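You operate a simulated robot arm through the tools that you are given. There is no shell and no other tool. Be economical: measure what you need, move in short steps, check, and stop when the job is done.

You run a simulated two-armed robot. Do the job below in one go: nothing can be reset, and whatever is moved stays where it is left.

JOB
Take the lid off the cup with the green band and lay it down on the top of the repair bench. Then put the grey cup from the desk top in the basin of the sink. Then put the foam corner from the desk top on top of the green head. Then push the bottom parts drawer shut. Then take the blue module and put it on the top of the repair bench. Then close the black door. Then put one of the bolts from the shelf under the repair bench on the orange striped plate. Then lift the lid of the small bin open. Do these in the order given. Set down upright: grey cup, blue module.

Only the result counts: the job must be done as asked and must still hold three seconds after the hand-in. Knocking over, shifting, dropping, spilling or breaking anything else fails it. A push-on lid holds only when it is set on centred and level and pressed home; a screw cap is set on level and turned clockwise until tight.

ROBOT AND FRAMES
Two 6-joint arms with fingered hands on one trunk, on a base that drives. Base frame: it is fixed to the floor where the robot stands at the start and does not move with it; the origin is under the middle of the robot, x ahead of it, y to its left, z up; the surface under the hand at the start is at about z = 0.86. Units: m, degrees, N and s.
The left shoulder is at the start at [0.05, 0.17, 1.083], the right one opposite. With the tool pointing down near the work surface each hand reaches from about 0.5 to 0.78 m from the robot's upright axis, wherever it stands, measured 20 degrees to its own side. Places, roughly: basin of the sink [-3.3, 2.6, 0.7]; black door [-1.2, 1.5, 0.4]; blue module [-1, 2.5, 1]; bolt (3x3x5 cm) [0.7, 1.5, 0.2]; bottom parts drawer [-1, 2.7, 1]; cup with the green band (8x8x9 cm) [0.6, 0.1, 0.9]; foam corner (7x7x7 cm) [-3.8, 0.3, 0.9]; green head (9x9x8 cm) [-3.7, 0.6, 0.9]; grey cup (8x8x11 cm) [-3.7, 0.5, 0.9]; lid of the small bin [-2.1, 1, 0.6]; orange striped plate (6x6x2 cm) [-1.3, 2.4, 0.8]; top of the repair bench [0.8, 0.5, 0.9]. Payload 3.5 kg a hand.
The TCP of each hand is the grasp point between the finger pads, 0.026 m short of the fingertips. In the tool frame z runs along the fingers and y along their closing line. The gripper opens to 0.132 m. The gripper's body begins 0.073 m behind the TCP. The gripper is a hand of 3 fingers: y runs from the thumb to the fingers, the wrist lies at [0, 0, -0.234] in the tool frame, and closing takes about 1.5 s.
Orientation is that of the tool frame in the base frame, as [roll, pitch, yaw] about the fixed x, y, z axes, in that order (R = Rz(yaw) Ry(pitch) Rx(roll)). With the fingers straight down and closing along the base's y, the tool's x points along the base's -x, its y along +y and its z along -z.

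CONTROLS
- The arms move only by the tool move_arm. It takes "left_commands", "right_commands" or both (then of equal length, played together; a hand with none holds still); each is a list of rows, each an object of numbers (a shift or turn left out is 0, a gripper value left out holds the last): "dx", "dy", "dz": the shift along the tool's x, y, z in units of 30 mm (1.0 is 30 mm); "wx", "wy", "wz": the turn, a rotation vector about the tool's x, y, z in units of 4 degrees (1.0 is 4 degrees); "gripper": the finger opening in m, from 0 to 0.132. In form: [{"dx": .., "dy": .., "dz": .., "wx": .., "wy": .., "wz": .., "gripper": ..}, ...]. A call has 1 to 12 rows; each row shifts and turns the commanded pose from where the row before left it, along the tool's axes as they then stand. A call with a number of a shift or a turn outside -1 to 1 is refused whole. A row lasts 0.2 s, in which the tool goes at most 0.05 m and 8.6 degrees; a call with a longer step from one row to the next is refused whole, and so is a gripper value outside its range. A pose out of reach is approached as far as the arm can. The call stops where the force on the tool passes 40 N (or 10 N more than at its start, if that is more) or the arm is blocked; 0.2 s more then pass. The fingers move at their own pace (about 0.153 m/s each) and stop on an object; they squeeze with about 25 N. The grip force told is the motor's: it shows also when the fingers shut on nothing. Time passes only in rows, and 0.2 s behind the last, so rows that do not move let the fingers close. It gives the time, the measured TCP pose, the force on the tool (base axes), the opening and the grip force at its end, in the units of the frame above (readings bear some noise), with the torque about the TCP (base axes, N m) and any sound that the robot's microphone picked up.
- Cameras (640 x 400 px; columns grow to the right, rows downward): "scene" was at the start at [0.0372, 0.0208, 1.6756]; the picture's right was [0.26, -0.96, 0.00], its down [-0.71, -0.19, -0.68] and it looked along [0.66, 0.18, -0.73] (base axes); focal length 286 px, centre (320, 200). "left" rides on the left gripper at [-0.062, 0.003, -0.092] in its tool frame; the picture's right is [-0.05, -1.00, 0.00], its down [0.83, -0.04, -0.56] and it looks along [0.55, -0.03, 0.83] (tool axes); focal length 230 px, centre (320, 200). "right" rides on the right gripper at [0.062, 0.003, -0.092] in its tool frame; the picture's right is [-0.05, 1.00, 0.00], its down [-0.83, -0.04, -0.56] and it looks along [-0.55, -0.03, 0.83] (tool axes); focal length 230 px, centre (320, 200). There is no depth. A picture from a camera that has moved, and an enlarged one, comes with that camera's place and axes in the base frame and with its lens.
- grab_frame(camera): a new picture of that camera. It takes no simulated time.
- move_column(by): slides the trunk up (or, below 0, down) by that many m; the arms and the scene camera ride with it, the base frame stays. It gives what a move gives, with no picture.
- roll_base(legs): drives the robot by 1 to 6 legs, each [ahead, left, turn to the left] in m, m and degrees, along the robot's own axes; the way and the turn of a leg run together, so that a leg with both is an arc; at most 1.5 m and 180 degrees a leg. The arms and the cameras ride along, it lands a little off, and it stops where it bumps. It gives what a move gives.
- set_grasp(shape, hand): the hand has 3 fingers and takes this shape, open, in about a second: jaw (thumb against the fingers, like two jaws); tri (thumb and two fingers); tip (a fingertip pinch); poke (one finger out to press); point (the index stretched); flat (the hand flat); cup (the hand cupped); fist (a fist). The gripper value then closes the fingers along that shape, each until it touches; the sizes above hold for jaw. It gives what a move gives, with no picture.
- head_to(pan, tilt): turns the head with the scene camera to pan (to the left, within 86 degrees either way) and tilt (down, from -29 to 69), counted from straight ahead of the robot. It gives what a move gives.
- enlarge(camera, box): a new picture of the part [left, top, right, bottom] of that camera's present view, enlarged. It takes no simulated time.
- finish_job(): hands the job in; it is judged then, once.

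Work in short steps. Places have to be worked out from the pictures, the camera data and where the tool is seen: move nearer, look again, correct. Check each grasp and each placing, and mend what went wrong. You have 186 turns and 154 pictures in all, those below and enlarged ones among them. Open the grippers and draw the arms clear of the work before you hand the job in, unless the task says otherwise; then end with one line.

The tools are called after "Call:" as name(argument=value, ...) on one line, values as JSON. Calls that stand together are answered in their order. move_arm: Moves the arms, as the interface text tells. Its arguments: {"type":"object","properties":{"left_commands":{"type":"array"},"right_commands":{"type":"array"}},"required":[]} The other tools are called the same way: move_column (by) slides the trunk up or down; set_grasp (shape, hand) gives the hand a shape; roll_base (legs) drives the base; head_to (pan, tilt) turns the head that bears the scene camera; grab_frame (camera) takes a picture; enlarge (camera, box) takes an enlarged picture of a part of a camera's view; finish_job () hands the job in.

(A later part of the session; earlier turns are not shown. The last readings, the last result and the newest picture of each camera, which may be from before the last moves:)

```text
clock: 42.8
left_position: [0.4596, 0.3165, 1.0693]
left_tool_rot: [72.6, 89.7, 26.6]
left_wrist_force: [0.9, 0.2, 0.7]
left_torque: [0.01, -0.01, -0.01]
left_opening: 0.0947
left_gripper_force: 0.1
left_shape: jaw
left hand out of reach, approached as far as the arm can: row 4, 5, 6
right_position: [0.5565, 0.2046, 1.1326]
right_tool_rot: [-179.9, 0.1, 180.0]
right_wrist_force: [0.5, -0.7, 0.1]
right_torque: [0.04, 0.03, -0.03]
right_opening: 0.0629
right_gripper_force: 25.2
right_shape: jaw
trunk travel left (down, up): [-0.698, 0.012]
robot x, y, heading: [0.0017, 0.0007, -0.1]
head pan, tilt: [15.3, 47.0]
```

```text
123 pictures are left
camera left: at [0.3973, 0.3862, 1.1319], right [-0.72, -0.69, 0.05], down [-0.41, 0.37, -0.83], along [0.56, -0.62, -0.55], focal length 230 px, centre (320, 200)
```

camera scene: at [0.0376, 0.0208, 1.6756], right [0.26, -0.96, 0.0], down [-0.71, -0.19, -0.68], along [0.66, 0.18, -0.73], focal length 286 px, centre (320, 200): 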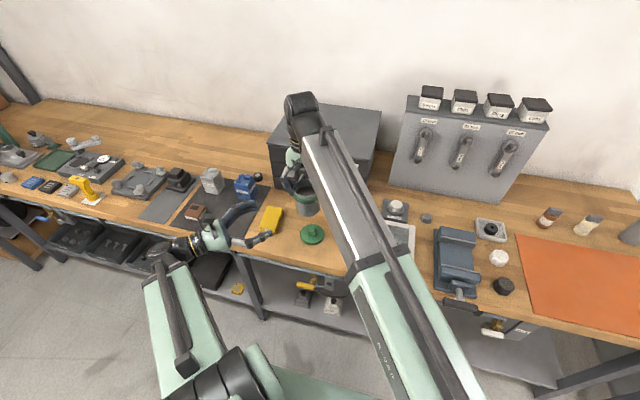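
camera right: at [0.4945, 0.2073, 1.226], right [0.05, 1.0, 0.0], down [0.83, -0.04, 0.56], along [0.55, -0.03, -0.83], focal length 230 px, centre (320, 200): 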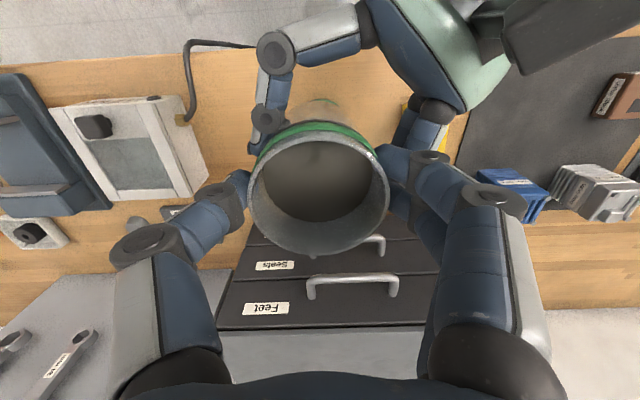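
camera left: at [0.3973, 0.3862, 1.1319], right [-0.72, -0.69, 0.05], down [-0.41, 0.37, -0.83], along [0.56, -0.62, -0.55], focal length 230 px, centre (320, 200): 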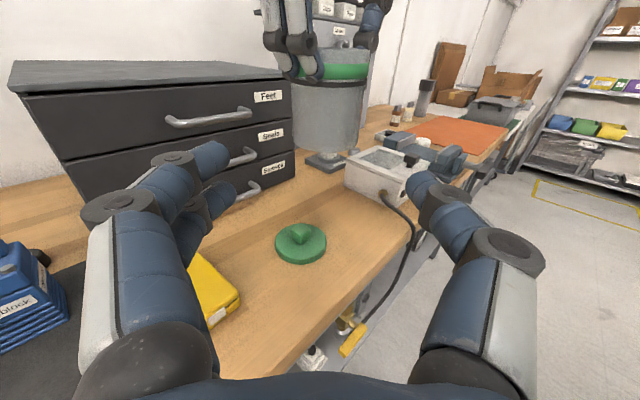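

The cup is held upright by the right hand. I carry it back to its original spot [0.5985, 0.0795] and lower to just above the bench.

Call:
move_arm(right_commands=[{"dx": -0.28, "dy": -0.834}, {"dx": -0.28, "dy": -0.834}, {"dx": -0.28, "dy": -0.834}, {"dx": -0.28, "dy": -0.834}, {"dx": -0.28, "dy": -0.834}, {"dz": 0.9}, {"dz": 0.9}, {"dz": 0.9}, {"dz": 0.9}, {"dz": 0.9}, {"dz": 0.9}, {}])

Call:
grab_frame(camera="left")

Call:
grab_frame(camera="right")

```text
clock: 45.4
left_position: [0.4595, 0.3187, 1.0701]
left_tool_rot: [72.3, 89.7, 26.1]
left_wrist_force: [0.3, 0.1, 0.2]
left_torque: [0.0, 0.02, -0.02]
left_opening: 0.0947
left_gripper_force: 0.0
left_shape: jaw
right_position: [0.5975, 0.0779, 0.9718]
right_tool_rot: [-179.9, 0.0, 180.0]
right_wrist_force: [0.3, -0.5, 0.3]
right_torque: [0.0, 0.01, 0.0]
right_opening: 0.0628
right_gripper_force: 25.0
right_shape: jaw
trunk travel left (down, up): [-0.698, 0.012]
robot x, y, heading: [-0.0006, 0.0009, -0.0]
head pan, tilt: [15.3, 47.0]
```

```text
122 pictures are left
camera left: at [0.3974, 0.3861, 1.1319], right [-0.72, -0.69, 0.05], down [-0.41, 0.37, -0.83], along [0.56, -0.62, -0.55], focal length 230 px, centre (320, 200)
```

left: 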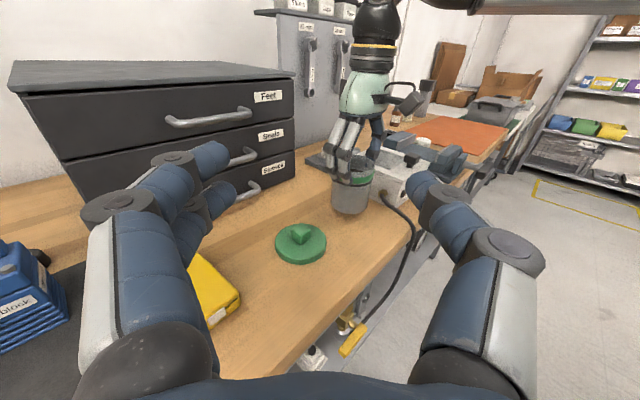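

```text
121 pictures are left
camera right: at [0.5358, 0.0816, 1.0635], right [0.05, 1.0, 0.0], down [0.83, -0.04, 0.56], along [0.55, -0.03, -0.83], focal length 230 px, centre (320, 200)
```

right: 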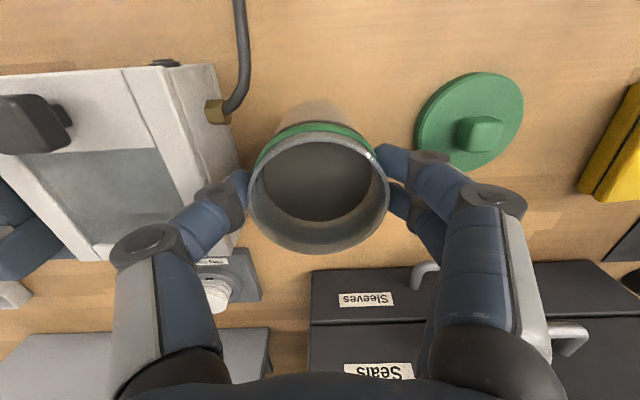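

Clear of the air box. Lowering the last 2 cm gently.

Call:
move_arm(right_commands=[{"dz": 0.2}, {"dz": 0.2}, {"dz": 0.15}, {"dz": 0.1}, {}])

```text
clock: 46.6
left_position: [0.4593, 0.3175, 1.0694]
left_tool_rot: [72.5, 89.7, 26.2]
left_wrist_force: [-0.3, 0.0, -0.3]
left_torque: [0.03, 0.02, 0.0]
left_opening: 0.0948
left_gripper_force: 0.2
left_shape: jaw
right_position: [0.5975, 0.077, 0.9511]
right_tool_rot: [-179.9, 0.1, -179.9]
right_wrist_force: [-0.9, 0.1, -0.1]
right_torque: [0.02, 0.0, 0.01]
right_opening: 0.0629
right_gripper_force: 25.1
right_shape: jaw
trunk travel left (down, up): [-0.698, 0.012]
robot x, y, heading: [0.0005, 0.0, -0.3]
head pan, tilt: [15.3, 47.0]
```

Call:
move_arm(right_commands=[{"dz": 0.08}, {"dz": 0.08}, {}])

```text
clock: 47.4
left_position: [0.4584, 0.3179, 1.0703]
left_tool_rot: [71.7, 89.7, 25.8]
left_wrist_force: [0.1, -0.5, -0.3]
left_torque: [0.01, -0.05, -0.01]
left_opening: 0.0946
left_gripper_force: 0.0
left_shape: jaw
right_position: [0.5978, 0.0789, 0.9486]
right_tool_rot: [-180.0, 0.1, 179.9]
right_wrist_force: [0.8, -2.3, 9.8]
right_torque: [0.24, 0.0, -0.02]
right_opening: 0.0629
right_gripper_force: 25.3
right_shape: jaw
trunk travel left (down, up): [-0.698, 0.012]
robot x, y, heading: [-0.004, 0.0027, -0.1]
head pan, tilt: [15.3, 47.0]
```

Contact (10 N) at the expected height. I'll release, rise, and look.

Call:
move_arm(right_commands=[{"gripper": 0.085}, {}, {}, {"dz": -0.3}, {"dz": -0.7}, {"dz": -1}, {"dz": -1}, {"dz": -1}, {"dz": -1}, {"dz": -1}, {"dz": -1}])

Call:
grab_frame(camera="left")

Call:
grab_frame(camera="right")

```text
clock: 49.8
left_position: [0.4603, 0.3167, 1.0704]
left_tool_rot: [71.6, 89.7, 25.6]
left_wrist_force: [0.1, -0.3, -0.5]
left_torque: [0.0, 0.0, -0.03]
left_opening: 0.0947
left_gripper_force: 0.0
left_shape: jaw
right_position: [0.5977, 0.0791, 1.159]
right_tool_rot: [179.9, 0.1, -180.0]
right_wrist_force: [0.6, -0.3, 0.5]
right_torque: [-0.02, 0.0, 0.01]
right_opening: 0.0849
right_gripper_force: 0.0
right_shape: jaw
trunk travel left (down, up): [-0.698, 0.012]
robot x, y, heading: [0.0003, -0.0021, -0.1]
head pan, tilt: [15.3, 47.0]
```

```text
120 pictures are left
camera left: at [0.3972, 0.3861, 1.132], right [-0.72, -0.69, 0.05], down [-0.41, 0.37, -0.83], along [0.56, -0.62, -0.55], focal length 230 px, centre (320, 200)
```

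left: 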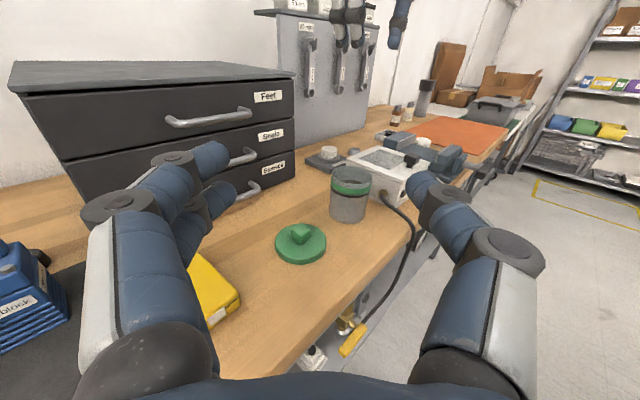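

```text
119 pictures are left
camera right: at [0.5363, 0.082, 1.2509], right [0.05, 1.0, 0.0], down [0.83, -0.04, 0.56], along [0.55, -0.03, -0.83], focal length 230 px, centre (320, 200)
```

right: 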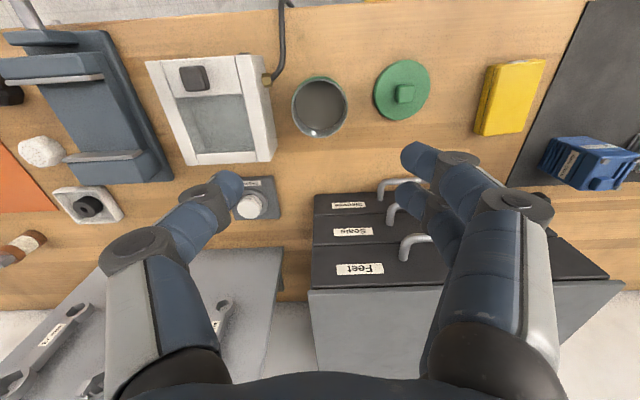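

Step 1 is done: lid on the bench, cup back upright. Now I restore the left hand to pointing down for driving.

Call:
move_arm(left_commands=[{"wx": -0.409, "wy": 0.963, "wz": -0.409}, {"wx": -0.409, "wy": 0.963, "wz": -0.409}, {"wx": -0.409, "wy": 0.963, "wz": -0.409}, {"wx": -0.409, "wy": 0.963, "wz": -0.409}, {"wx": -0.409, "wy": 0.963, "wz": -0.409}, {"wx": -0.409, "wy": 0.963, "wz": -0.409}, {"wx": -0.409, "wy": 0.963, "wz": -0.409}, {"wx": -0.409, "wy": 0.963, "wz": -0.409}, {"wx": -0.409, "wy": 0.963, "wz": -0.409}, {"wx": -0.409, "wy": 0.963, "wz": -0.409}, {"wx": -0.409, "wy": 0.963, "wz": -0.409}])

Call:
move_arm(left_commands=[{"wx": -0.409, "wy": 0.963, "wz": -0.409}, {"wx": -0.409, "wy": 0.963, "wz": -0.409}, {"wx": -0.409, "wy": 0.963, "wz": -0.409}, {"wx": -0.409, "wy": 0.963, "wz": -0.409}, {"wx": -0.409, "wy": 0.963, "wz": -0.409}, {"wx": -0.409, "wy": 0.963, "wz": -0.409}, {"wx": -0.409, "wy": 0.963, "wz": -0.409}, {"wx": -0.409, "wy": 0.963, "wz": -0.409}, {"wx": -0.409, "wy": 0.963, "wz": -0.409}, {"wx": -0.409, "wy": 0.963, "wz": -0.409}, {"wx": -0.409, "wy": 0.963, "wz": -0.409}])

Call:
move_arm(left_commands=[{"dz": -1}, {"dz": -1}, {"dz": -1}, {"dz": -1}, {"dz": -1}, {}], right_commands=[{"dx": 0.8, "dy": -0.9, "dz": -0.5}, {"dx": 0.8, "dy": -0.9, "dz": -0.5}, {"dx": 0.8, "dy": -0.9, "dz": -0.5}, {"dx": 0.8, "dy": -0.9, "dz": -0.5}, {"dx": 0.8, "dy": -0.9, "dz": -0.3}, {"dy": -0.9}])

Call:
head_to(pan=86, tilt=20)

Call:
grab_frame(camera="scene")

```text
clock: 52.2
left_position: [0.5011, 0.3685, 1.0554]
left_tool_rot: [-166.8, 44.3, 166.4]
left_wrist_force: [0.2, -0.7, 0.2]
left_torque: [0.01, -0.04, 0.02]
left_opening: 0.0948
left_gripper_force: 0.0
left_shape: jaw
left hand out of reach, approached as far as the arm can: row 1, 2, 3, 4, 5, 6, 7, 8, 9
right_position: [0.5988, 0.0792, 1.1583]
right_tool_rot: [-179.9, 0.0, 180.0]
right_wrist_force: [-0.1, 0.4, 0.0]
right_torque: [-0.02, -0.02, -0.01]
right_opening: 0.0851
right_gripper_force: 0.0
right_shape: jaw
trunk travel left (down, up): [-0.698, 0.012]
robot x, y, heading: [-0.0014, -0.0019, 0.0]
head pan, tilt: [15.3, 47.0]
```

```text
clock: 54.6
left_position: [0.5004, 0.3694, 1.0567]
left_tool_rot: [179.8, 0.2, -179.8]
left_wrist_force: [-0.1, 0.3, 0.2]
left_torque: [-0.02, -0.01, 0.03]
left_opening: 0.0946
left_gripper_force: 0.2
left_shape: jaw
right_position: [0.599, 0.0777, 1.1582]
right_tool_rot: [-179.9, 0.0, 180.0]
right_wrist_force: [0.6, 0.3, -0.4]
right_torque: [0.01, 0.01, -0.01]
right_opening: 0.0846
right_gripper_force: 0.1
right_shape: jaw
trunk travel left (down, up): [-0.698, 0.012]
robot x, y, heading: [0.0046, -0.0048, -0.1]
head pan, tilt: [15.3, 47.0]
```

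```text
clock: 56.0
left_position: [0.4996, 0.3663, 1.206]
left_tool_rot: [179.7, 0.4, -179.9]
left_wrist_force: [-0.7, 0.3, -0.6]
left_torque: [0.0, -0.02, -0.01]
left_opening: 0.0943
left_gripper_force: 0.2
left_shape: jaw
right_position: [0.493, -0.0794, 1.1941]
right_tool_rot: [179.9, 0.4, -180.0]
right_wrist_force: [-0.1, 0.8, 0.0]
right_torque: [0.0, 0.01, 0.05]
right_opening: 0.0848
right_gripper_force: 0.0
right_shape: jaw
right hand out of reach, approached as far as the arm can: row 4, 5
trunk travel left (down, up): [-0.698, 0.012]
robot x, y, heading: [0.0052, 0.0012, 0.1]
head pan, tilt: [15.3, 47.0]
```

```text
clock: 57.4
left_position: [0.5, 0.3663, 1.2063]
left_tool_rot: [179.8, 0.3, -179.8]
left_wrist_force: [-0.2, 0.6, 0.0]
left_torque: [0.01, 0.02, 0.02]
left_opening: 0.0948
left_gripper_force: 0.1
left_shape: jaw
right_position: [0.4934, -0.0802, 1.1947]
right_tool_rot: [179.9, 0.3, -180.0]
right_wrist_force: [-0.3, 0.1, -0.3]
right_torque: [-0.02, -0.03, -0.02]
right_opening: 0.0846
right_gripper_force: 0.0
right_shape: jaw
trunk travel left (down, up): [-0.698, 0.012]
robot x, y, heading: [-0.0005, 0.0017, -0.0]
head pan, tilt: [85.9, 20.0]
```

```text
118 pictures are left
camera scene: at [-0.0331, 0.0927, 1.717], right [1.0, -0.07, 0.0], down [-0.02, -0.34, -0.94], along [0.07, 0.94, -0.34], focal length 286 px, centre (320, 200)
```

scene: 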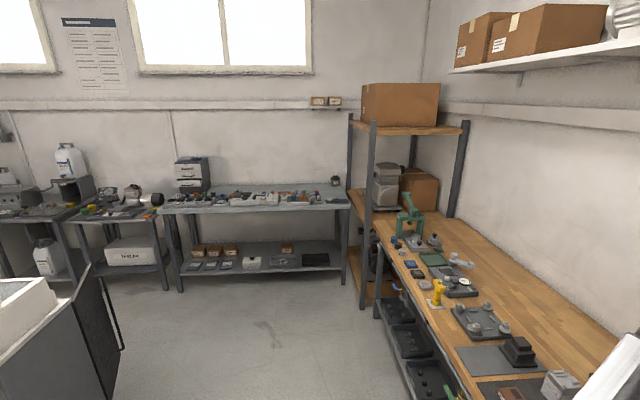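

Now I back off from the bench and turn left to survey the rest of the room.

Call:
roll_base(legs=[[-0.45, 0, 0], [0, 0, 100]])

Call:
head_to(pan=0, tilt=25)

Call:
grab_frame(camera="scene")

Call:
head_to(pan=75, tilt=22)

Call:
grab_frame(camera="scene")

```text
clock: 59.6
left_position: [0.1979, 0.3738, 1.2043]
left_tool_rot: [179.8, 0.2, -179.3]
left_wrist_force: [1.4, 0.6, -0.2]
left_torque: [-0.01, 0.1, 0.02]
left_opening: 0.0946
left_gripper_force: 0.0
left_shape: jaw
right_position: [0.1951, -0.0735, 1.1926]
right_tool_rot: [179.8, 0.1, -179.5]
right_wrist_force: [0.4, -0.6, 0.1]
right_torque: [0.05, 0.05, 0.03]
right_opening: 0.0844
right_gripper_force: 0.0
right_shape: jaw
trunk travel left (down, up): [-0.698, 0.012]
robot x, y, heading: [-0.3038, 0.0017, 0.5]
head pan, tilt: [85.9, 20.0]
stopped in leg 1: the robot was blocked; the commanded pose is now the measured one
```

```text
clock: 61.2
left_position: [0.1936, 0.3736, 1.2061]
left_tool_rot: [179.8, 0.2, -179.3]
left_wrist_force: [-0.7, -0.1, -0.7]
left_torque: [-0.02, -0.02, 0.04]
left_opening: 0.0947
left_gripper_force: 0.0
left_shape: jaw
right_position: [0.1908, -0.0732, 1.1958]
right_tool_rot: [179.9, 0.3, -179.6]
right_wrist_force: [0.2, -0.7, 0.3]
right_torque: [-0.01, -0.04, 0.03]
right_opening: 0.0846
right_gripper_force: 0.1
right_shape: jaw
trunk travel left (down, up): [-0.698, 0.012]
robot x, y, heading: [-0.3037, 0.0014, 0.3]
head pan, tilt: [0.0, 25.0]
```

```text
117 pictures are left
camera scene: at [-0.2502, 0.0027, 1.709], right [0.01, -1.0, 0.0], down [-0.42, 0.0, -0.91], along [0.91, 0.01, -0.42], focal length 286 px, centre (320, 200)
```

scene: 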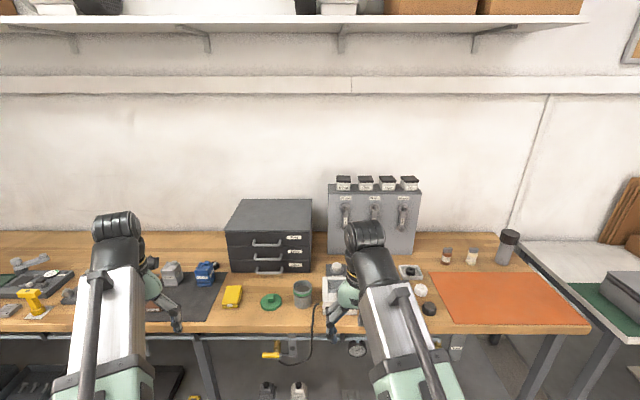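

```text
clock: 62.6
left_position: [0.1941, 0.3732, 1.2064]
left_tool_rot: [179.9, 0.3, -179.3]
left_wrist_force: [-0.7, 0.3, -0.7]
left_torque: [-0.01, 0.0, -0.04]
left_opening: 0.0949
left_gripper_force: 0.1
left_shape: jaw
right_position: [0.1899, -0.0739, 1.1949]
right_tool_rot: [179.9, 0.2, -179.6]
right_wrist_force: [-1.1, -0.3, 0.6]
right_torque: [-0.01, 0.03, 0.02]
right_opening: 0.0844
right_gripper_force: 0.1
right_shape: jaw
trunk travel left (down, up): [-0.698, 0.012]
robot x, y, heading: [-0.3042, 0.0054, 0.3]
head pan, tilt: [75.0, 22.0]
```

```text
116 pictures are left
camera scene: at [-0.3191, 0.0918, 1.7138], right [0.97, -0.25, 0.0], down [-0.09, -0.36, -0.93], along [0.23, 0.9, -0.37], focal length 286 px, centre (320, 200)
```

scene: 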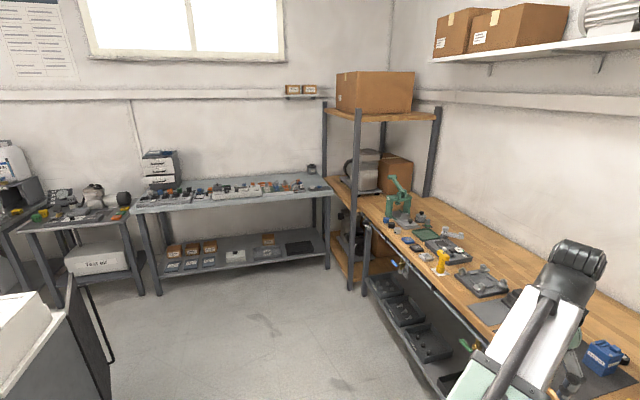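

The robot was blocked while backing. The left hand camera looks backward; I'll use it, and also look right with the head.

Call:
grab_frame(camera="left")

Call:
head_to(pan=-86, tilt=30)

Call:
grab_frame(camera="scene")

Call:
head_to(pan=86, tilt=55)

Call:
grab_frame(camera="scene")

```text
115 pictures are left
camera left: at [0.2545, 0.3773, 1.3004], right [0.06, -1.0, 0.0], down [-0.83, -0.06, 0.55], along [-0.55, -0.03, -0.83], focal length 230 px, centre (320, 200)
```

left: 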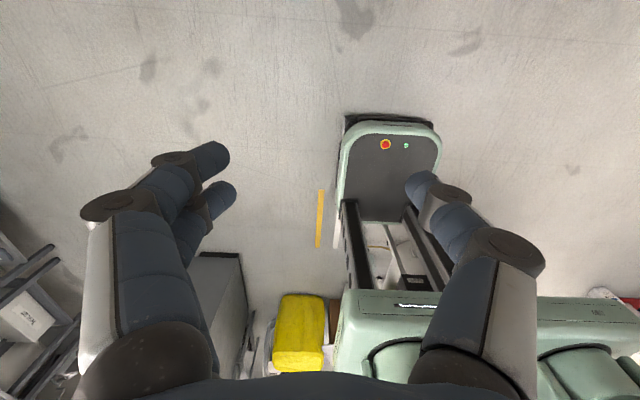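

```text
clock: 65.1
left_position: [0.1939, 0.3745, 1.2069]
left_tool_rot: [179.9, 0.3, -179.3]
left_wrist_force: [-0.6, -0.1, -0.2]
left_torque: [-0.01, -0.01, 0.02]
left_opening: 0.0948
left_gripper_force: 0.1
left_shape: jaw
right_position: [0.1908, -0.0735, 1.1947]
right_tool_rot: [180.0, 0.3, -179.6]
right_wrist_force: [-0.3, 1.4, -0.4]
right_torque: [0.01, 0.01, 0.01]
right_opening: 0.0846
right_gripper_force: 0.1
right_shape: jaw
trunk travel left (down, up): [-0.698, 0.012]
robot x, y, heading: [-0.3057, 0.0051, 0.2]
head pan, tilt: [-85.9, 30.0]
```

```text
114 pictures are left
camera scene: at [-0.3354, -0.0882, 1.701], right [-1.0, -0.08, 0.0], down [-0.04, 0.5, -0.87], along [0.07, -0.86, -0.5], focal length 286 px, centre (320, 200)
```

scene: 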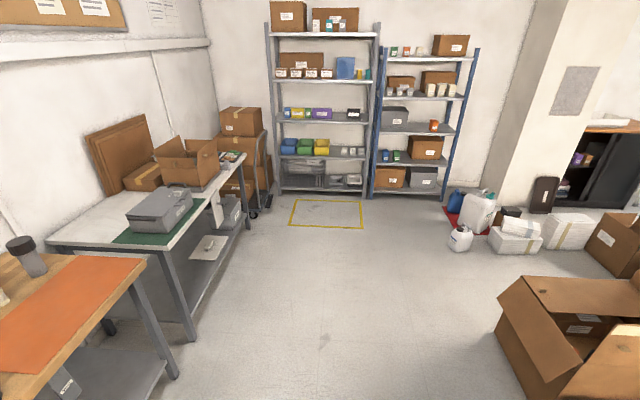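

```text
clock: 67.7
left_position: [0.1934, 0.3734, 1.2064]
left_tool_rot: [179.9, 0.3, -179.3]
left_wrist_force: [0.0, -0.2, 0.2]
left_torque: [0.01, 0.0, 0.01]
left_opening: 0.095
left_gripper_force: 0.0
left_shape: jaw
right_position: [0.1903, -0.0735, 1.1941]
right_tool_rot: [179.9, 0.4, -179.7]
right_wrist_force: [-0.2, -0.8, 0.0]
right_torque: [-0.01, 0.0, -0.01]
right_opening: 0.0847
right_gripper_force: 0.1
right_shape: jaw
trunk travel left (down, up): [-0.698, 0.012]
robot x, y, heading: [-0.3026, 0.0043, 0.4]
head pan, tilt: [85.9, 55.0]
```

```text
113 pictures are left
camera scene: at [-0.338, 0.0739, 1.665], right [1.0, -0.06, 0.0], down [-0.05, -0.82, -0.57], along [0.04, 0.57, -0.82], focal length 286 px, centre (320, 200)
```

scene: 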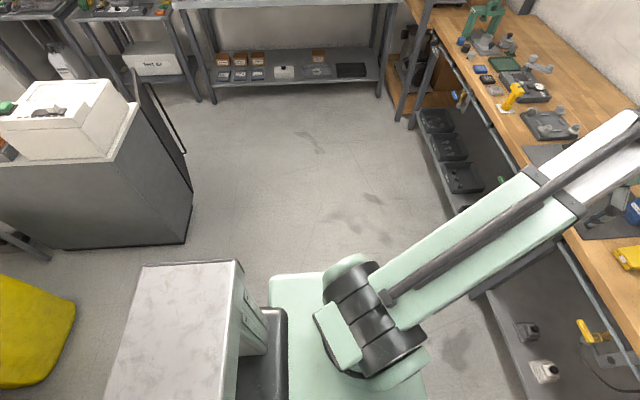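

There's a grey unit right behind the robot and a cabinet with the black door to the left. I'll go around by the north aisle: forward a bit, turn left 90°, drive 0.9 m, then look left.

Call:
roll_base(legs=[[0.18, 0, 0], [0, 0, 90], [0.9, 0, 0]])

Call:
head_to(pan=80, tilt=30)

Call:
grab_frame(camera="scene")

```text
clock: 77.4
left_position: [-0.4938, 1.4051, 1.2069]
left_tool_rot: [179.8, 0.3, -89.5]
left_wrist_force: [-0.3, 0.4, 0.4]
left_torque: [0.02, 0.02, -0.02]
left_opening: 0.0947
left_gripper_force: 0.0
left_shape: jaw
right_position: [-0.0475, 1.4002, 1.195]
right_tool_rot: [179.9, 0.2, -89.7]
right_wrist_force: [-0.7, -0.1, -0.6]
right_torque: [-0.01, 0.0, 0.03]
right_opening: 0.0847
right_gripper_force: 0.0
right_shape: jaw
trunk travel left (down, up): [-0.698, 0.012]
robot x, y, heading: [-0.1231, 0.908, 90.2]
head pan, tilt: [85.9, 55.0]
```

```text
clock: 78.3
left_position: [-0.4949, 1.4043, 1.2071]
left_tool_rot: [179.8, 0.4, -89.6]
left_wrist_force: [-0.3, 0.4, 1.1]
left_torque: [-0.04, 0.0, 0.01]
left_opening: 0.0947
left_gripper_force: 0.1
left_shape: jaw
right_position: [-0.0464, 1.3992, 1.1953]
right_tool_rot: [179.9, 0.2, -89.7]
right_wrist_force: [-0.1, -0.1, 0.4]
right_torque: [-0.04, -0.01, 0.02]
right_opening: 0.0846
right_gripper_force: 0.1
right_shape: jaw
trunk travel left (down, up): [-0.698, 0.012]
robot x, y, heading: [-0.1251, 0.9068, 90.1]
head pan, tilt: [80.0, 30.0]
```

```text
112 pictures are left
camera scene: at [-0.2135, 0.8818, 1.7009], right [0.17, 0.99, 0.0], down [0.49, -0.08, -0.87], along [-0.85, 0.15, -0.5], focal length 286 px, centre (320, 200)
```

scene: 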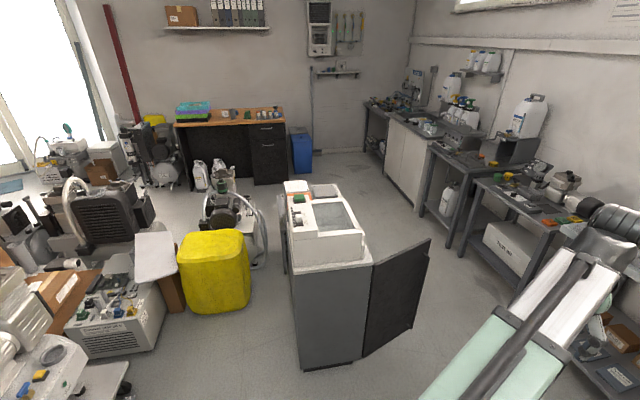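

The black door stands open to the north-east of its cabinet; the desk is at the far wall. I'll turn to face west and strafe north to line up with the aisle.

Call:
roll_base(legs=[[0, 0, 89.8], [0, -0.95, 0]])

Call:
head_to(pan=0, tilt=38)

Call:
grab_frame(camera="scene")

Call:
grab_frame(camera="left")

```text
clock: 87.1
left_position: [-0.624, 1.4906, 1.2066]
left_tool_rot: [179.7, 0.3, 0.4]
left_wrist_force: [-0.1, 0.7, -0.4]
left_torque: [0.02, 0.02, 0.0]
left_opening: 0.0948
left_gripper_force: 0.1
left_shape: jaw
right_position: [-0.6187, 1.9382, 1.1938]
right_tool_rot: [179.9, 0.3, 0.1]
right_wrist_force: [-0.5, 1.0, -0.6]
right_torque: [-0.03, 0.0, -0.01]
right_opening: 0.0846
right_gripper_force: 0.1
right_shape: jaw
trunk travel left (down, up): [-0.698, 0.012]
robot x, y, heading: [-0.1235, 1.8603, -179.8]
head pan, tilt: [80.0, 30.0]
```

```text
clock: 88.6
left_position: [-0.6244, 1.4894, 1.2062]
left_tool_rot: [179.8, 0.4, 0.5]
left_wrist_force: [0.2, -1.2, 0.2]
left_torque: [-0.01, -0.03, -0.04]
left_opening: 0.0946
left_gripper_force: 0.1
left_shape: jaw
right_position: [-0.6195, 1.9373, 1.1955]
right_tool_rot: [179.9, 0.3, 0.2]
right_wrist_force: [0.1, -1.4, -0.3]
right_torque: [-0.03, -0.02, -0.02]
right_opening: 0.0848
right_gripper_force: 0.0
right_shape: jaw
trunk travel left (down, up): [-0.698, 0.012]
robot x, y, heading: [-0.1282, 1.8566, -179.8]
head pan, tilt: [0.0, 38.0]
```

```text
111 pictures are left
camera scene: at [-0.1723, 1.8581, 1.6886], right [0.0, 1.0, 0.0], down [0.62, 0.0, -0.79], along [-0.79, 0.0, -0.62], focal length 286 px, centre (320, 200)
```

scene: 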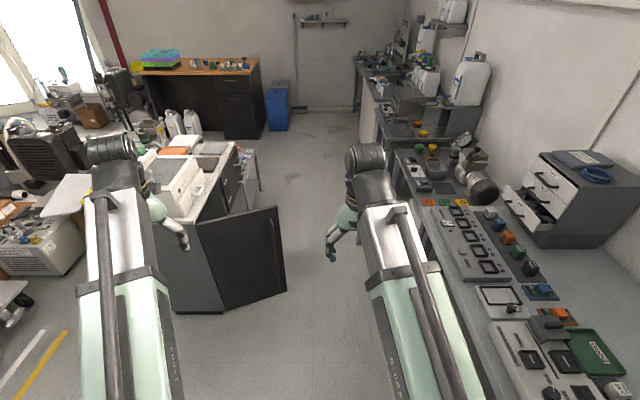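

```text
110 pictures are left
camera left: at [-0.6853, 1.4867, 1.3004], right [-0.06, 1.0, 0.0], down [0.83, 0.05, 0.55], along [0.55, 0.03, -0.83], focal length 230 px, centre (320, 200)
```

left: 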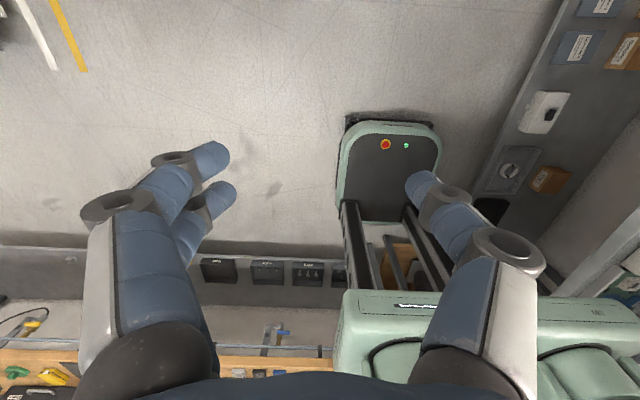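

The aisle is about 0.6 m wide between the door end (y≈1.65) and the benches (y≈2.25). I'll shift to y≈1.95 and drive west past the door.

Call:
roll_base(legs=[[0, -0.09, 0], [1.4, 0, 0], [1.1, 0, 0]])

Call:
head_to(pan=40, tilt=35)

Call:
grab_frame(camera="scene")

Call:
head_to(pan=-45, tilt=40)

Call:
grab_frame(camera="scene")

```text
clock: 101.5
left_position: [-3.1141, 1.5698, 1.2067]
left_tool_rot: [179.7, 0.3, 0.3]
left_wrist_force: [-0.3, 0.0, 0.6]
left_torque: [-0.01, -0.06, -0.02]
left_opening: 0.0949
left_gripper_force: 0.1
left_shape: jaw
right_position: [-3.108, 2.0177, 1.1947]
right_tool_rot: [179.8, 0.3, 0.0]
right_wrist_force: [0.4, 0.3, -0.5]
right_torque: [0.03, -0.04, 0.0]
right_opening: 0.0847
right_gripper_force: 0.0
right_shape: jaw
trunk travel left (down, up): [-0.698, 0.012]
robot x, y, heading: [-2.6122, 1.9373, -180.0]
head pan, tilt: [0.0, 38.0]
```

```text
clock: 102.5
left_position: [-3.1135, 1.5707, 1.2067]
left_tool_rot: [179.8, 0.4, 0.2]
left_wrist_force: [0.5, -0.3, -0.6]
left_torque: [0.0, 0.0, -0.01]
left_opening: 0.0948
left_gripper_force: 0.0
left_shape: jaw
right_position: [-3.1068, 2.0174, 1.194]
right_tool_rot: [-180.0, 0.3, 0.0]
right_wrist_force: [0.8, -0.3, 0.0]
right_torque: [0.01, 0.02, 0.01]
right_opening: 0.0846
right_gripper_force: 0.1
right_shape: jaw
trunk travel left (down, up): [-0.698, 0.012]
robot x, y, heading: [-2.6146, 1.9388, -180.2]
head pan, tilt: [40.0, 35.0]
```

```text
109 pictures are left
camera scene: at [-2.6421, 1.8814, 1.6932], right [-0.64, 0.77, 0.0], down [0.44, 0.37, -0.82], along [-0.63, -0.53, -0.57], focal length 286 px, centre (320, 200)
```

scene: 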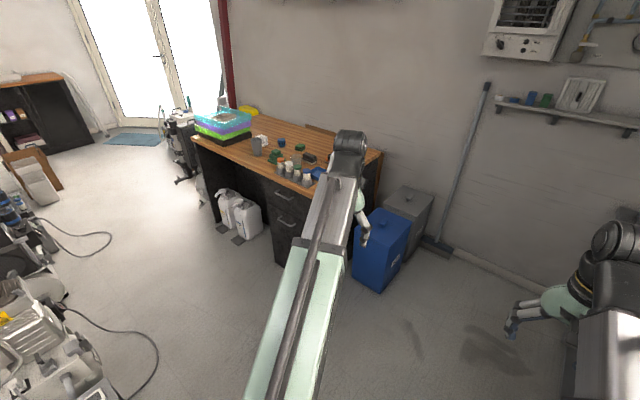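

```text
clock: 104.1
left_position: [-3.1147, 1.57, 1.2064]
left_tool_rot: [179.9, 0.3, 0.3]
left_wrist_force: [-0.2, 0.0, 0.8]
left_torque: [-0.03, -0.03, -0.01]
left_opening: 0.0946
left_gripper_force: 0.0
left_shape: jaw
right_position: [-3.1072, 2.0176, 1.1951]
right_tool_rot: [180.0, 0.3, 0.0]
right_wrist_force: [0.5, -0.4, -0.2]
right_torque: [-0.02, 0.03, -0.04]
right_opening: 0.0847
right_gripper_force: 0.0
right_shape: jaw
trunk travel left (down, up): [-0.698, 0.012]
robot x, y, heading: [-2.616, 1.9374, -179.6]
head pan, tilt: [-45.0, 40.0]
```

```text
108 pictures are left
camera scene: at [-2.6348, 1.998, 1.6856], right [0.71, 0.71, 0.0], down [0.46, -0.45, -0.77], along [-0.54, 0.54, -0.64], focal length 286 px, centre (320, 200)
```

scene: 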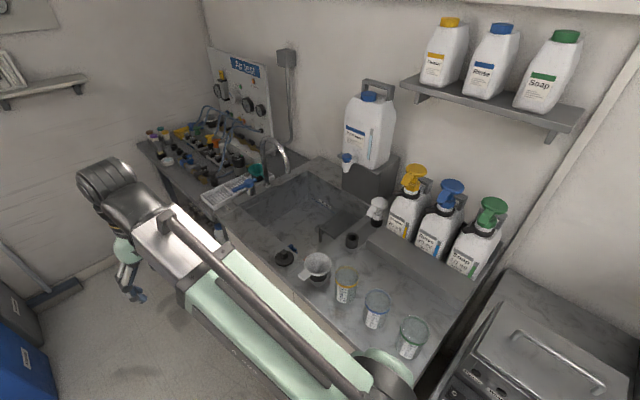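

I see the desk (front edge x≈-3.55) and the sink. I'll drive in front of the desk at about (-3.05, 0.45) and look at its top.

Call:
roll_base(legs=[[0.42, 0, 0], [0, 1.48, 0]])

Call:
head_to(pan=0, tilt=48)

Call:
grab_frame(camera="scene")

Call:
grab_frame(camera="right")

```text
clock: 113.5
left_position: [-3.5173, 0.0995, 1.208]
left_tool_rot: [179.9, 0.4, 0.8]
left_wrist_force: [-0.4, -0.8, 0.4]
left_torque: [-0.01, -0.03, 0.02]
left_opening: 0.0947
left_gripper_force: 0.0
left_shape: jaw
right_position: [-3.5135, 0.5461, 1.1961]
right_tool_rot: [179.9, 0.3, 0.6]
right_wrist_force: [0.4, -1.2, -1.0]
right_torque: [-0.02, -0.01, -0.02]
right_opening: 0.0849
right_gripper_force: 0.1
right_shape: jaw
trunk travel left (down, up): [-0.698, 0.012]
robot x, y, heading: [-3.0246, 0.4739, -179.4]
head pan, tilt: [-45.0, 40.0]
```

```text
clock: 114.7
left_position: [-3.5175, 0.1006, 1.2064]
left_tool_rot: [179.9, 0.3, 0.7]
left_wrist_force: [0.1, 0.6, -0.2]
left_torque: [0.03, 0.04, 0.01]
left_opening: 0.0947
left_gripper_force: 0.1
left_shape: jaw
right_position: [-3.5139, 0.547, 1.1945]
right_tool_rot: [179.9, 0.3, 0.5]
right_wrist_force: [0.6, 0.3, -0.5]
right_torque: [0.02, 0.0, -0.02]
right_opening: 0.0847
right_gripper_force: 0.0
right_shape: jaw
trunk travel left (down, up): [-0.698, 0.012]
robot x, y, heading: [-3.0236, 0.472, -179.7]
head pan, tilt: [0.0, 48.0]
```

```text
107 pictures are left
camera scene: at [-3.0593, 0.4718, 1.6742], right [-0.01, 1.0, 0.0], down [0.74, 0.01, -0.67], along [-0.67, -0.01, -0.74], focal length 286 px, centre (320, 200)
```

scene: 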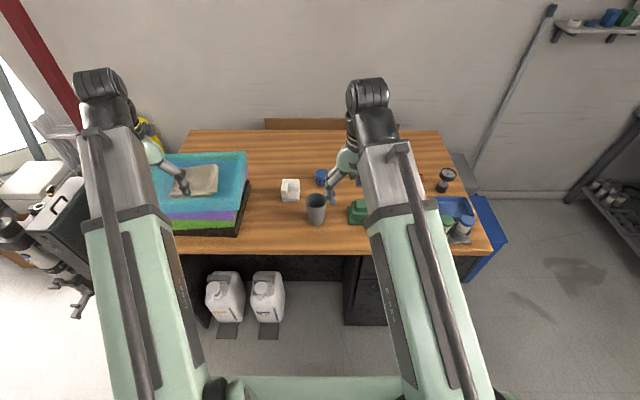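

```text
106 pictures are left
camera right: at [-3.4518, 0.5455, 1.2868], right [-0.04, -1.0, 0.0], down [-0.83, 0.04, 0.56], along [-0.56, 0.02, -0.83], focal length 230 px, centre (320, 200)
```

right: 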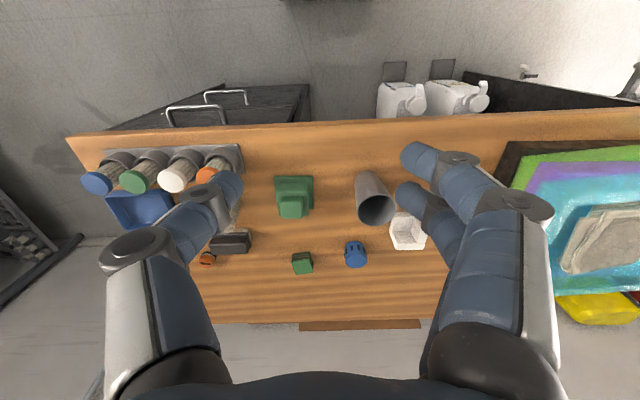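

Grey cup ≈ (-3.693, 0.455), green head ≈ (-3.70, 0.61), foam corner ≈ (-3.77, 0.38). I'll zoom in on them.

Call:
enlarge(camera="right", box=[180, 150, 450, 290])

Call:
enlarge(camera="scene", box=[250, 150, 410, 250])

```text
2.37 times, centred on (315, 220) of right
camera zoom: at [-3.4518, 0.5455, 1.2868], right [-0.04, -1.0, 0.0], down [-0.83, 0.04, 0.56], along [-0.56, 0.02, -0.83], focal length 545 px, centre (332, 153)
```

zoom: 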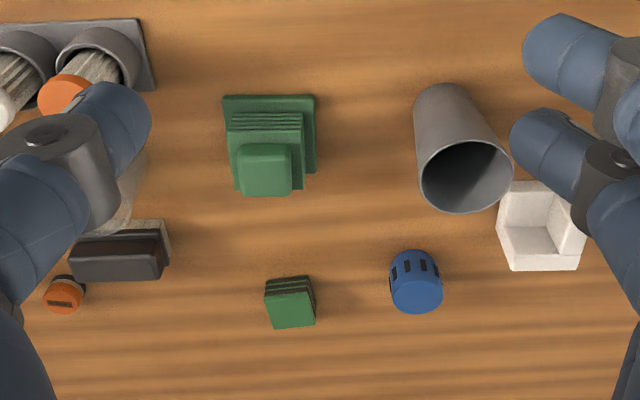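

```text
4.00 times, centred on (330, 200) of scene
camera zoom: at [-3.0593, 0.4718, 1.6742], right [-0.01, 1.0, 0.0], down [0.74, 0.01, -0.67], along [-0.67, -0.01, -0.74], focal length 1144 px, centre (280, 200)
```

zoom: 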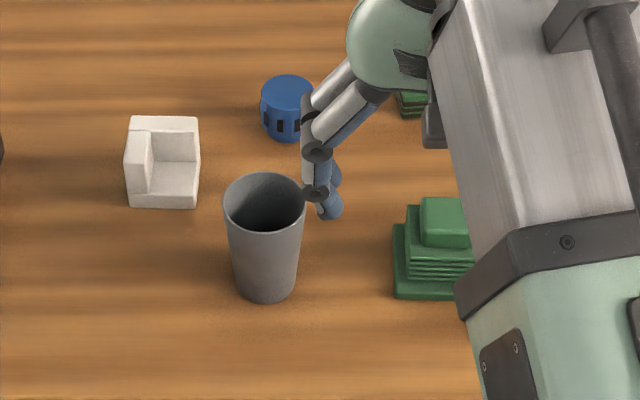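

The grey cup is graspable from above. Moving the right hand over it at z≈1.08, fingers open 0.105.

Call:
move_arm(right_commands=[{"dx": -0.85, "dy": 0.44, "gripper": 0.105}, {"dx": -0.85, "dy": 0.44}, {"dx": -0.85, "dy": 0.44}, {"dx": -0.85, "dy": 0.44}, {"dx": -0.85, "dy": 0.44}, {"dx": -0.85, "dy": 0.44}, {"dx": -0.85, "dy": 0.44}, {"dz": 1}, {"dz": 1}, {"dz": 1}, {"dz": 0.8}, {}])

Call:
grab_frame(camera="right")

```text
clock: 117.3
left_position: [-3.5165, 0.0999, 1.2069]
left_tool_rot: [179.8, 0.3, 0.9]
left_wrist_force: [-0.3, -0.3, 0.5]
left_torque: [0.0, -0.01, -0.02]
left_opening: 0.0945
left_gripper_force: 0.0
left_shape: jaw
right_position: [-3.6918, 0.4532, 1.0813]
right_tool_rot: [179.9, 0.4, 0.5]
right_wrist_force: [-0.3, -1.3, 0.6]
right_torque: [-0.02, 0.0, -0.02]
right_opening: 0.1047
right_gripper_force: 0.0
right_shape: jaw
trunk travel left (down, up): [-0.698, 0.012]
robot x, y, heading: [-3.0208, 0.4724, -179.3]
head pan, tilt: [0.0, 48.0]
```

```text
103 pictures are left
camera right: at [-3.6307, 0.4511, 1.1736], right [-0.04, -1.0, 0.0], down [-0.83, 0.04, 0.56], along [-0.56, 0.02, -0.83], focal length 230 px, centre (320, 200)
```

right: 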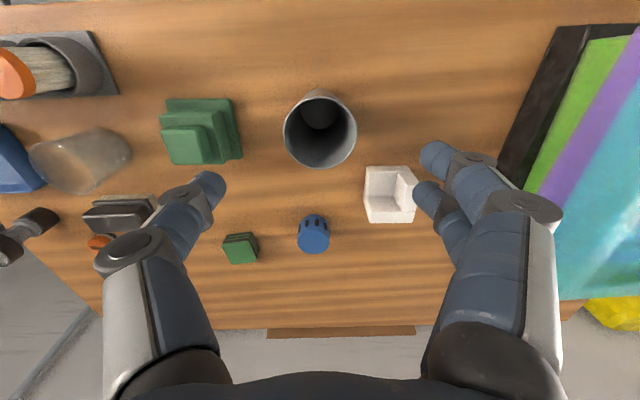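

Centred over the cup. Descending to z≈0.93 and closing.

Call:
move_arm(right_commands=[{"dz": 0.9}, {"dz": 0.9}, {"dz": 0.9}, {"dz": 0.9}, {"dz": 0.9}, {"dz": 0.5}, {"gripper": 0.05}, {}, {}, {}, {}])

Call:
grab_frame(camera="right")

```text
clock: 119.7
left_position: [-3.5151, 0.1006, 1.2066]
left_tool_rot: [179.8, 0.3, 0.8]
left_wrist_force: [0.0, 0.3, 0.1]
left_torque: [-0.01, 0.01, -0.02]
left_opening: 0.0947
left_gripper_force: 0.0
left_shape: jaw
right_position: [-3.6932, 0.4535, 0.9312]
right_tool_rot: [179.8, 0.3, 0.5]
right_wrist_force: [-0.9, -0.7, 0.2]
right_torque: [0.02, 0.0, -0.01]
right_opening: 0.0361
right_gripper_force: 24.9
right_shape: jaw
trunk travel left (down, up): [-0.698, 0.012]
robot x, y, heading: [-3.0228, 0.4684, -179.6]
head pan, tilt: [0.0, 48.0]
```

```text
102 pictures are left
camera right: at [-3.6306, 0.4515, 1.0242], right [-0.04, -1.0, 0.0], down [-0.83, 0.04, 0.56], along [-0.56, 0.02, -0.83], focal length 230 px, centre (320, 200)
```

right: 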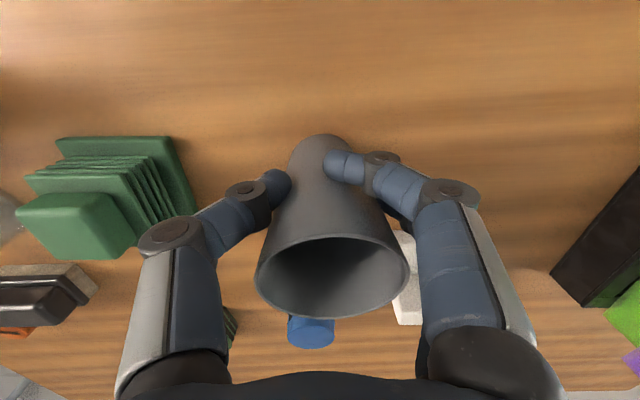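

Gripped. Lifting to z≈1.15 and checking.

Call:
move_arm(right_commands=[{"dz": -0.4}, {"dz": -0.8}, {"dz": -1}, {"dz": -1}, {"dz": -1}, {"dz": -1}, {"dz": -1}, {"dz": -1}, {}])

Call:
grab_frame(camera="scene")

```text
clock: 121.7
left_position: [-3.5164, 0.0997, 1.2069]
left_tool_rot: [179.8, 0.3, 0.8]
left_wrist_force: [0.9, 0.1, -0.3]
left_torque: [0.03, 0.03, 0.01]
left_opening: 0.0945
left_gripper_force: 0.0
left_shape: jaw
right_position: [-3.6907, 0.4525, 1.1479]
right_tool_rot: [180.0, 0.3, 0.4]
right_wrist_force: [0.6, 0.7, 0.1]
right_torque: [0.01, 0.01, 0.01]
right_opening: 0.0354
right_gripper_force: 25.2
right_shape: jaw
trunk travel left (down, up): [-0.698, 0.012]
robot x, y, heading: [-3.0217, 0.4739, -179.8]
head pan, tilt: [0.0, 48.0]
```

```text
101 pictures are left
camera scene: at [-3.0595, 0.4717, 1.6742], right [-0.01, 1.0, 0.0], down [0.74, 0.01, -0.67], along [-0.67, -0.01, -0.74], focal length 286 px, centre (320, 200)
```

scene: 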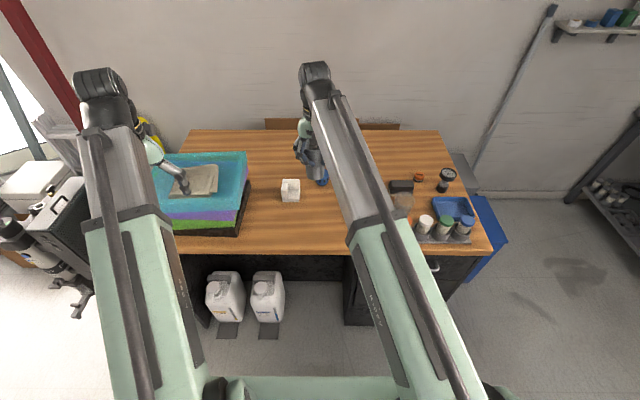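

The cup is held. I'll strafe north toward the sink, then turn right to face it.

Call:
roll_base(legs=[[0, -1.4, 0], [0, 0, -90]])

Call:
head_to(pan=10, tilt=48)

Call:
grab_frame(camera="scene")

Call:
grab_frame(camera="right")

```text
clock: 132.5
left_position: [-3.4124, 2.3703, 1.2073]
left_tool_rot: [179.9, 0.2, -88.7]
left_wrist_force: [-0.3, 1.3, -0.2]
left_torque: [-0.03, 0.0, -0.01]
left_opening: 0.0946
left_gripper_force: 0.1
left_shape: jaw
right_position: [-3.0602, 2.5478, 1.1489]
right_tool_rot: [179.9, 0.4, -88.9]
right_wrist_force: [-0.5, 0.2, -0.8]
right_torque: [0.03, 0.01, 0.0]
right_opening: 0.0337
right_gripper_force: 24.8
right_shape: jaw
trunk travel left (down, up): [-0.698, 0.012]
robot x, y, heading: [-3.0334, 1.8755, 91.0]
head pan, tilt: [0.0, 48.0]
```

```text
clock: 133.2
left_position: [-3.4139, 2.3697, 1.2071]
left_tool_rot: [179.7, 0.2, -88.7]
left_wrist_force: [0.7, -0.4, 0.7]
left_torque: [0.01, 0.0, 0.01]
left_opening: 0.0948
left_gripper_force: 0.1
left_shape: jaw
right_position: [-3.0607, 2.5477, 1.1489]
right_tool_rot: [179.9, 0.3, -89.0]
right_wrist_force: [0.8, 0.2, -1.1]
right_torque: [-0.03, 0.02, 0.0]
right_opening: 0.0338
right_gripper_force: 25.1
right_shape: jaw
trunk travel left (down, up): [-0.698, 0.012]
robot x, y, heading: [-3.0373, 1.8765, 91.2]
head pan, tilt: [10.0, 48.0]
```

```text
100 pictures are left
camera scene: at [-3.0502, 1.9146, 1.6742], right [0.98, 0.19, 0.0], down [0.14, -0.73, -0.67], along [-0.13, 0.66, -0.74], focal length 286 px, centre (320, 200)
```

scene: 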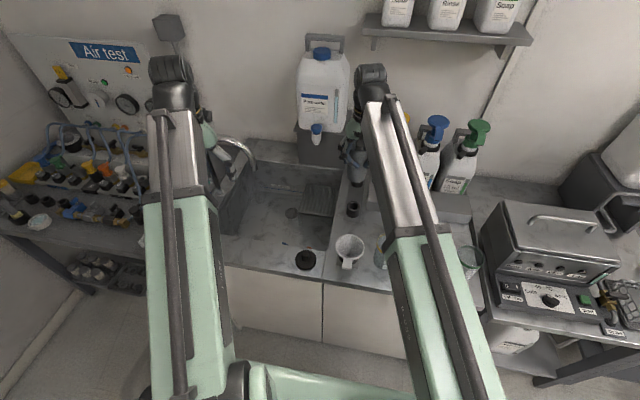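

```text
99 pictures are left
camera right: at [-3.0631, 2.4863, 1.2401], right [-1.0, 0.03, 0.0], down [0.03, 0.83, 0.56], along [0.02, 0.56, -0.83], focal length 230 px, centre (320, 200)
```

right: 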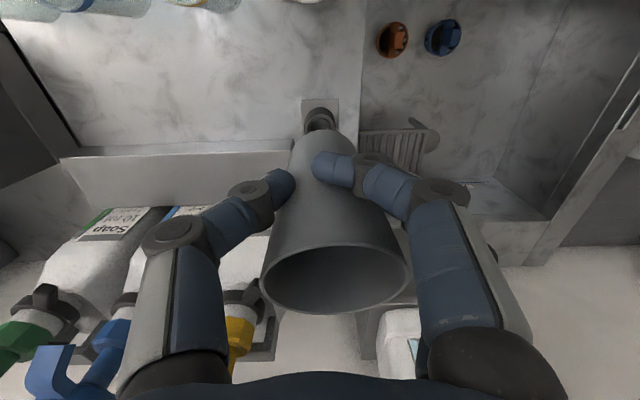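

The basin lies just left of the right hand. I'll shift the robot left 0.2 m and look into the basin.

Call:
roll_base(legs=[[0, 0.2, -1]])

Call:
head_to(pan=0, tilt=55)

Call:
grab_frame(camera="scene")

Call:
grab_frame(camera="right")

```text
clock: 134.8
left_position: [-3.6072, 2.3745, 1.2068]
left_tool_rot: [179.8, 0.3, -89.8]
left_wrist_force: [0.2, 0.4, -1.2]
left_torque: [0.02, -0.03, -0.01]
left_opening: 0.0946
left_gripper_force: 0.0
left_shape: jaw
right_position: [-3.2524, 2.546, 1.1483]
right_tool_rot: [180.0, 0.2, -89.9]
right_wrist_force: [1.3, -0.5, -1.1]
right_torque: [-0.01, -0.04, 0.03]
right_opening: 0.0336
right_gripper_force: 24.7
right_shape: jaw
trunk travel left (down, up): [-0.698, 0.012]
robot x, y, heading: [-3.2388, 1.8822, 90.1]
head pan, tilt: [10.0, 48.0]
```

```text
clock: 135.5
left_position: [-3.6067, 2.3748, 1.2081]
left_tool_rot: [179.8, 0.3, -89.8]
left_wrist_force: [0.1, 0.3, -0.4]
left_torque: [0.0, -0.01, 0.01]
left_opening: 0.0946
left_gripper_force: 0.1
left_shape: jaw
right_position: [-3.2518, 2.5461, 1.1478]
right_tool_rot: [179.9, 0.3, -89.9]
right_wrist_force: [-0.7, 0.0, -1.3]
right_torque: [-0.01, 0.01, -0.02]
right_opening: 0.034
right_gripper_force: 25.3
right_shape: jaw
trunk travel left (down, up): [-0.698, 0.012]
robot x, y, heading: [-3.2382, 1.874, 90.0]
head pan, tilt: [0.0, 55.0]
```

```text
98 pictures are left
camera scene: at [-3.2375, 1.9074, 1.665], right [1.0, 0.0, 0.0], down [0.0, -0.82, -0.57], along [0.0, 0.57, -0.82], focal length 286 px, centre (320, 200)
```

scene: 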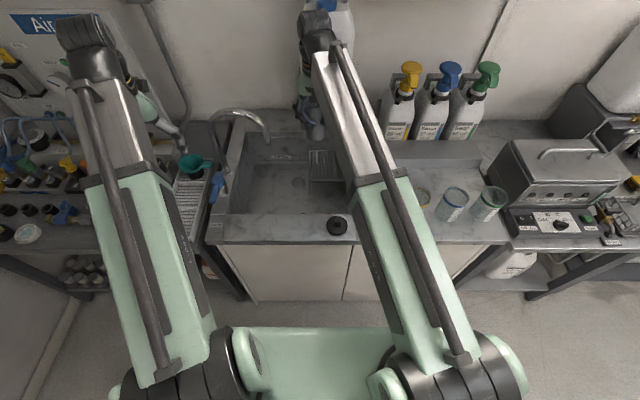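

```text
97 pictures are left
camera right: at [-3.2548, 2.4846, 1.2402], right [-1.0, 0.05, 0.0], down [0.04, 0.83, 0.56], along [0.03, 0.56, -0.83], focal length 230 px, centre (320, 200)
```

right: 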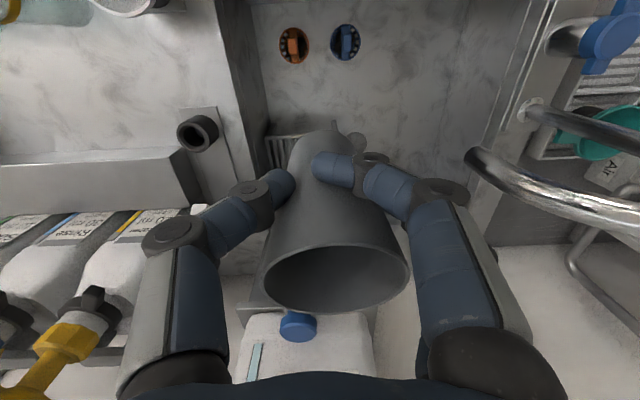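

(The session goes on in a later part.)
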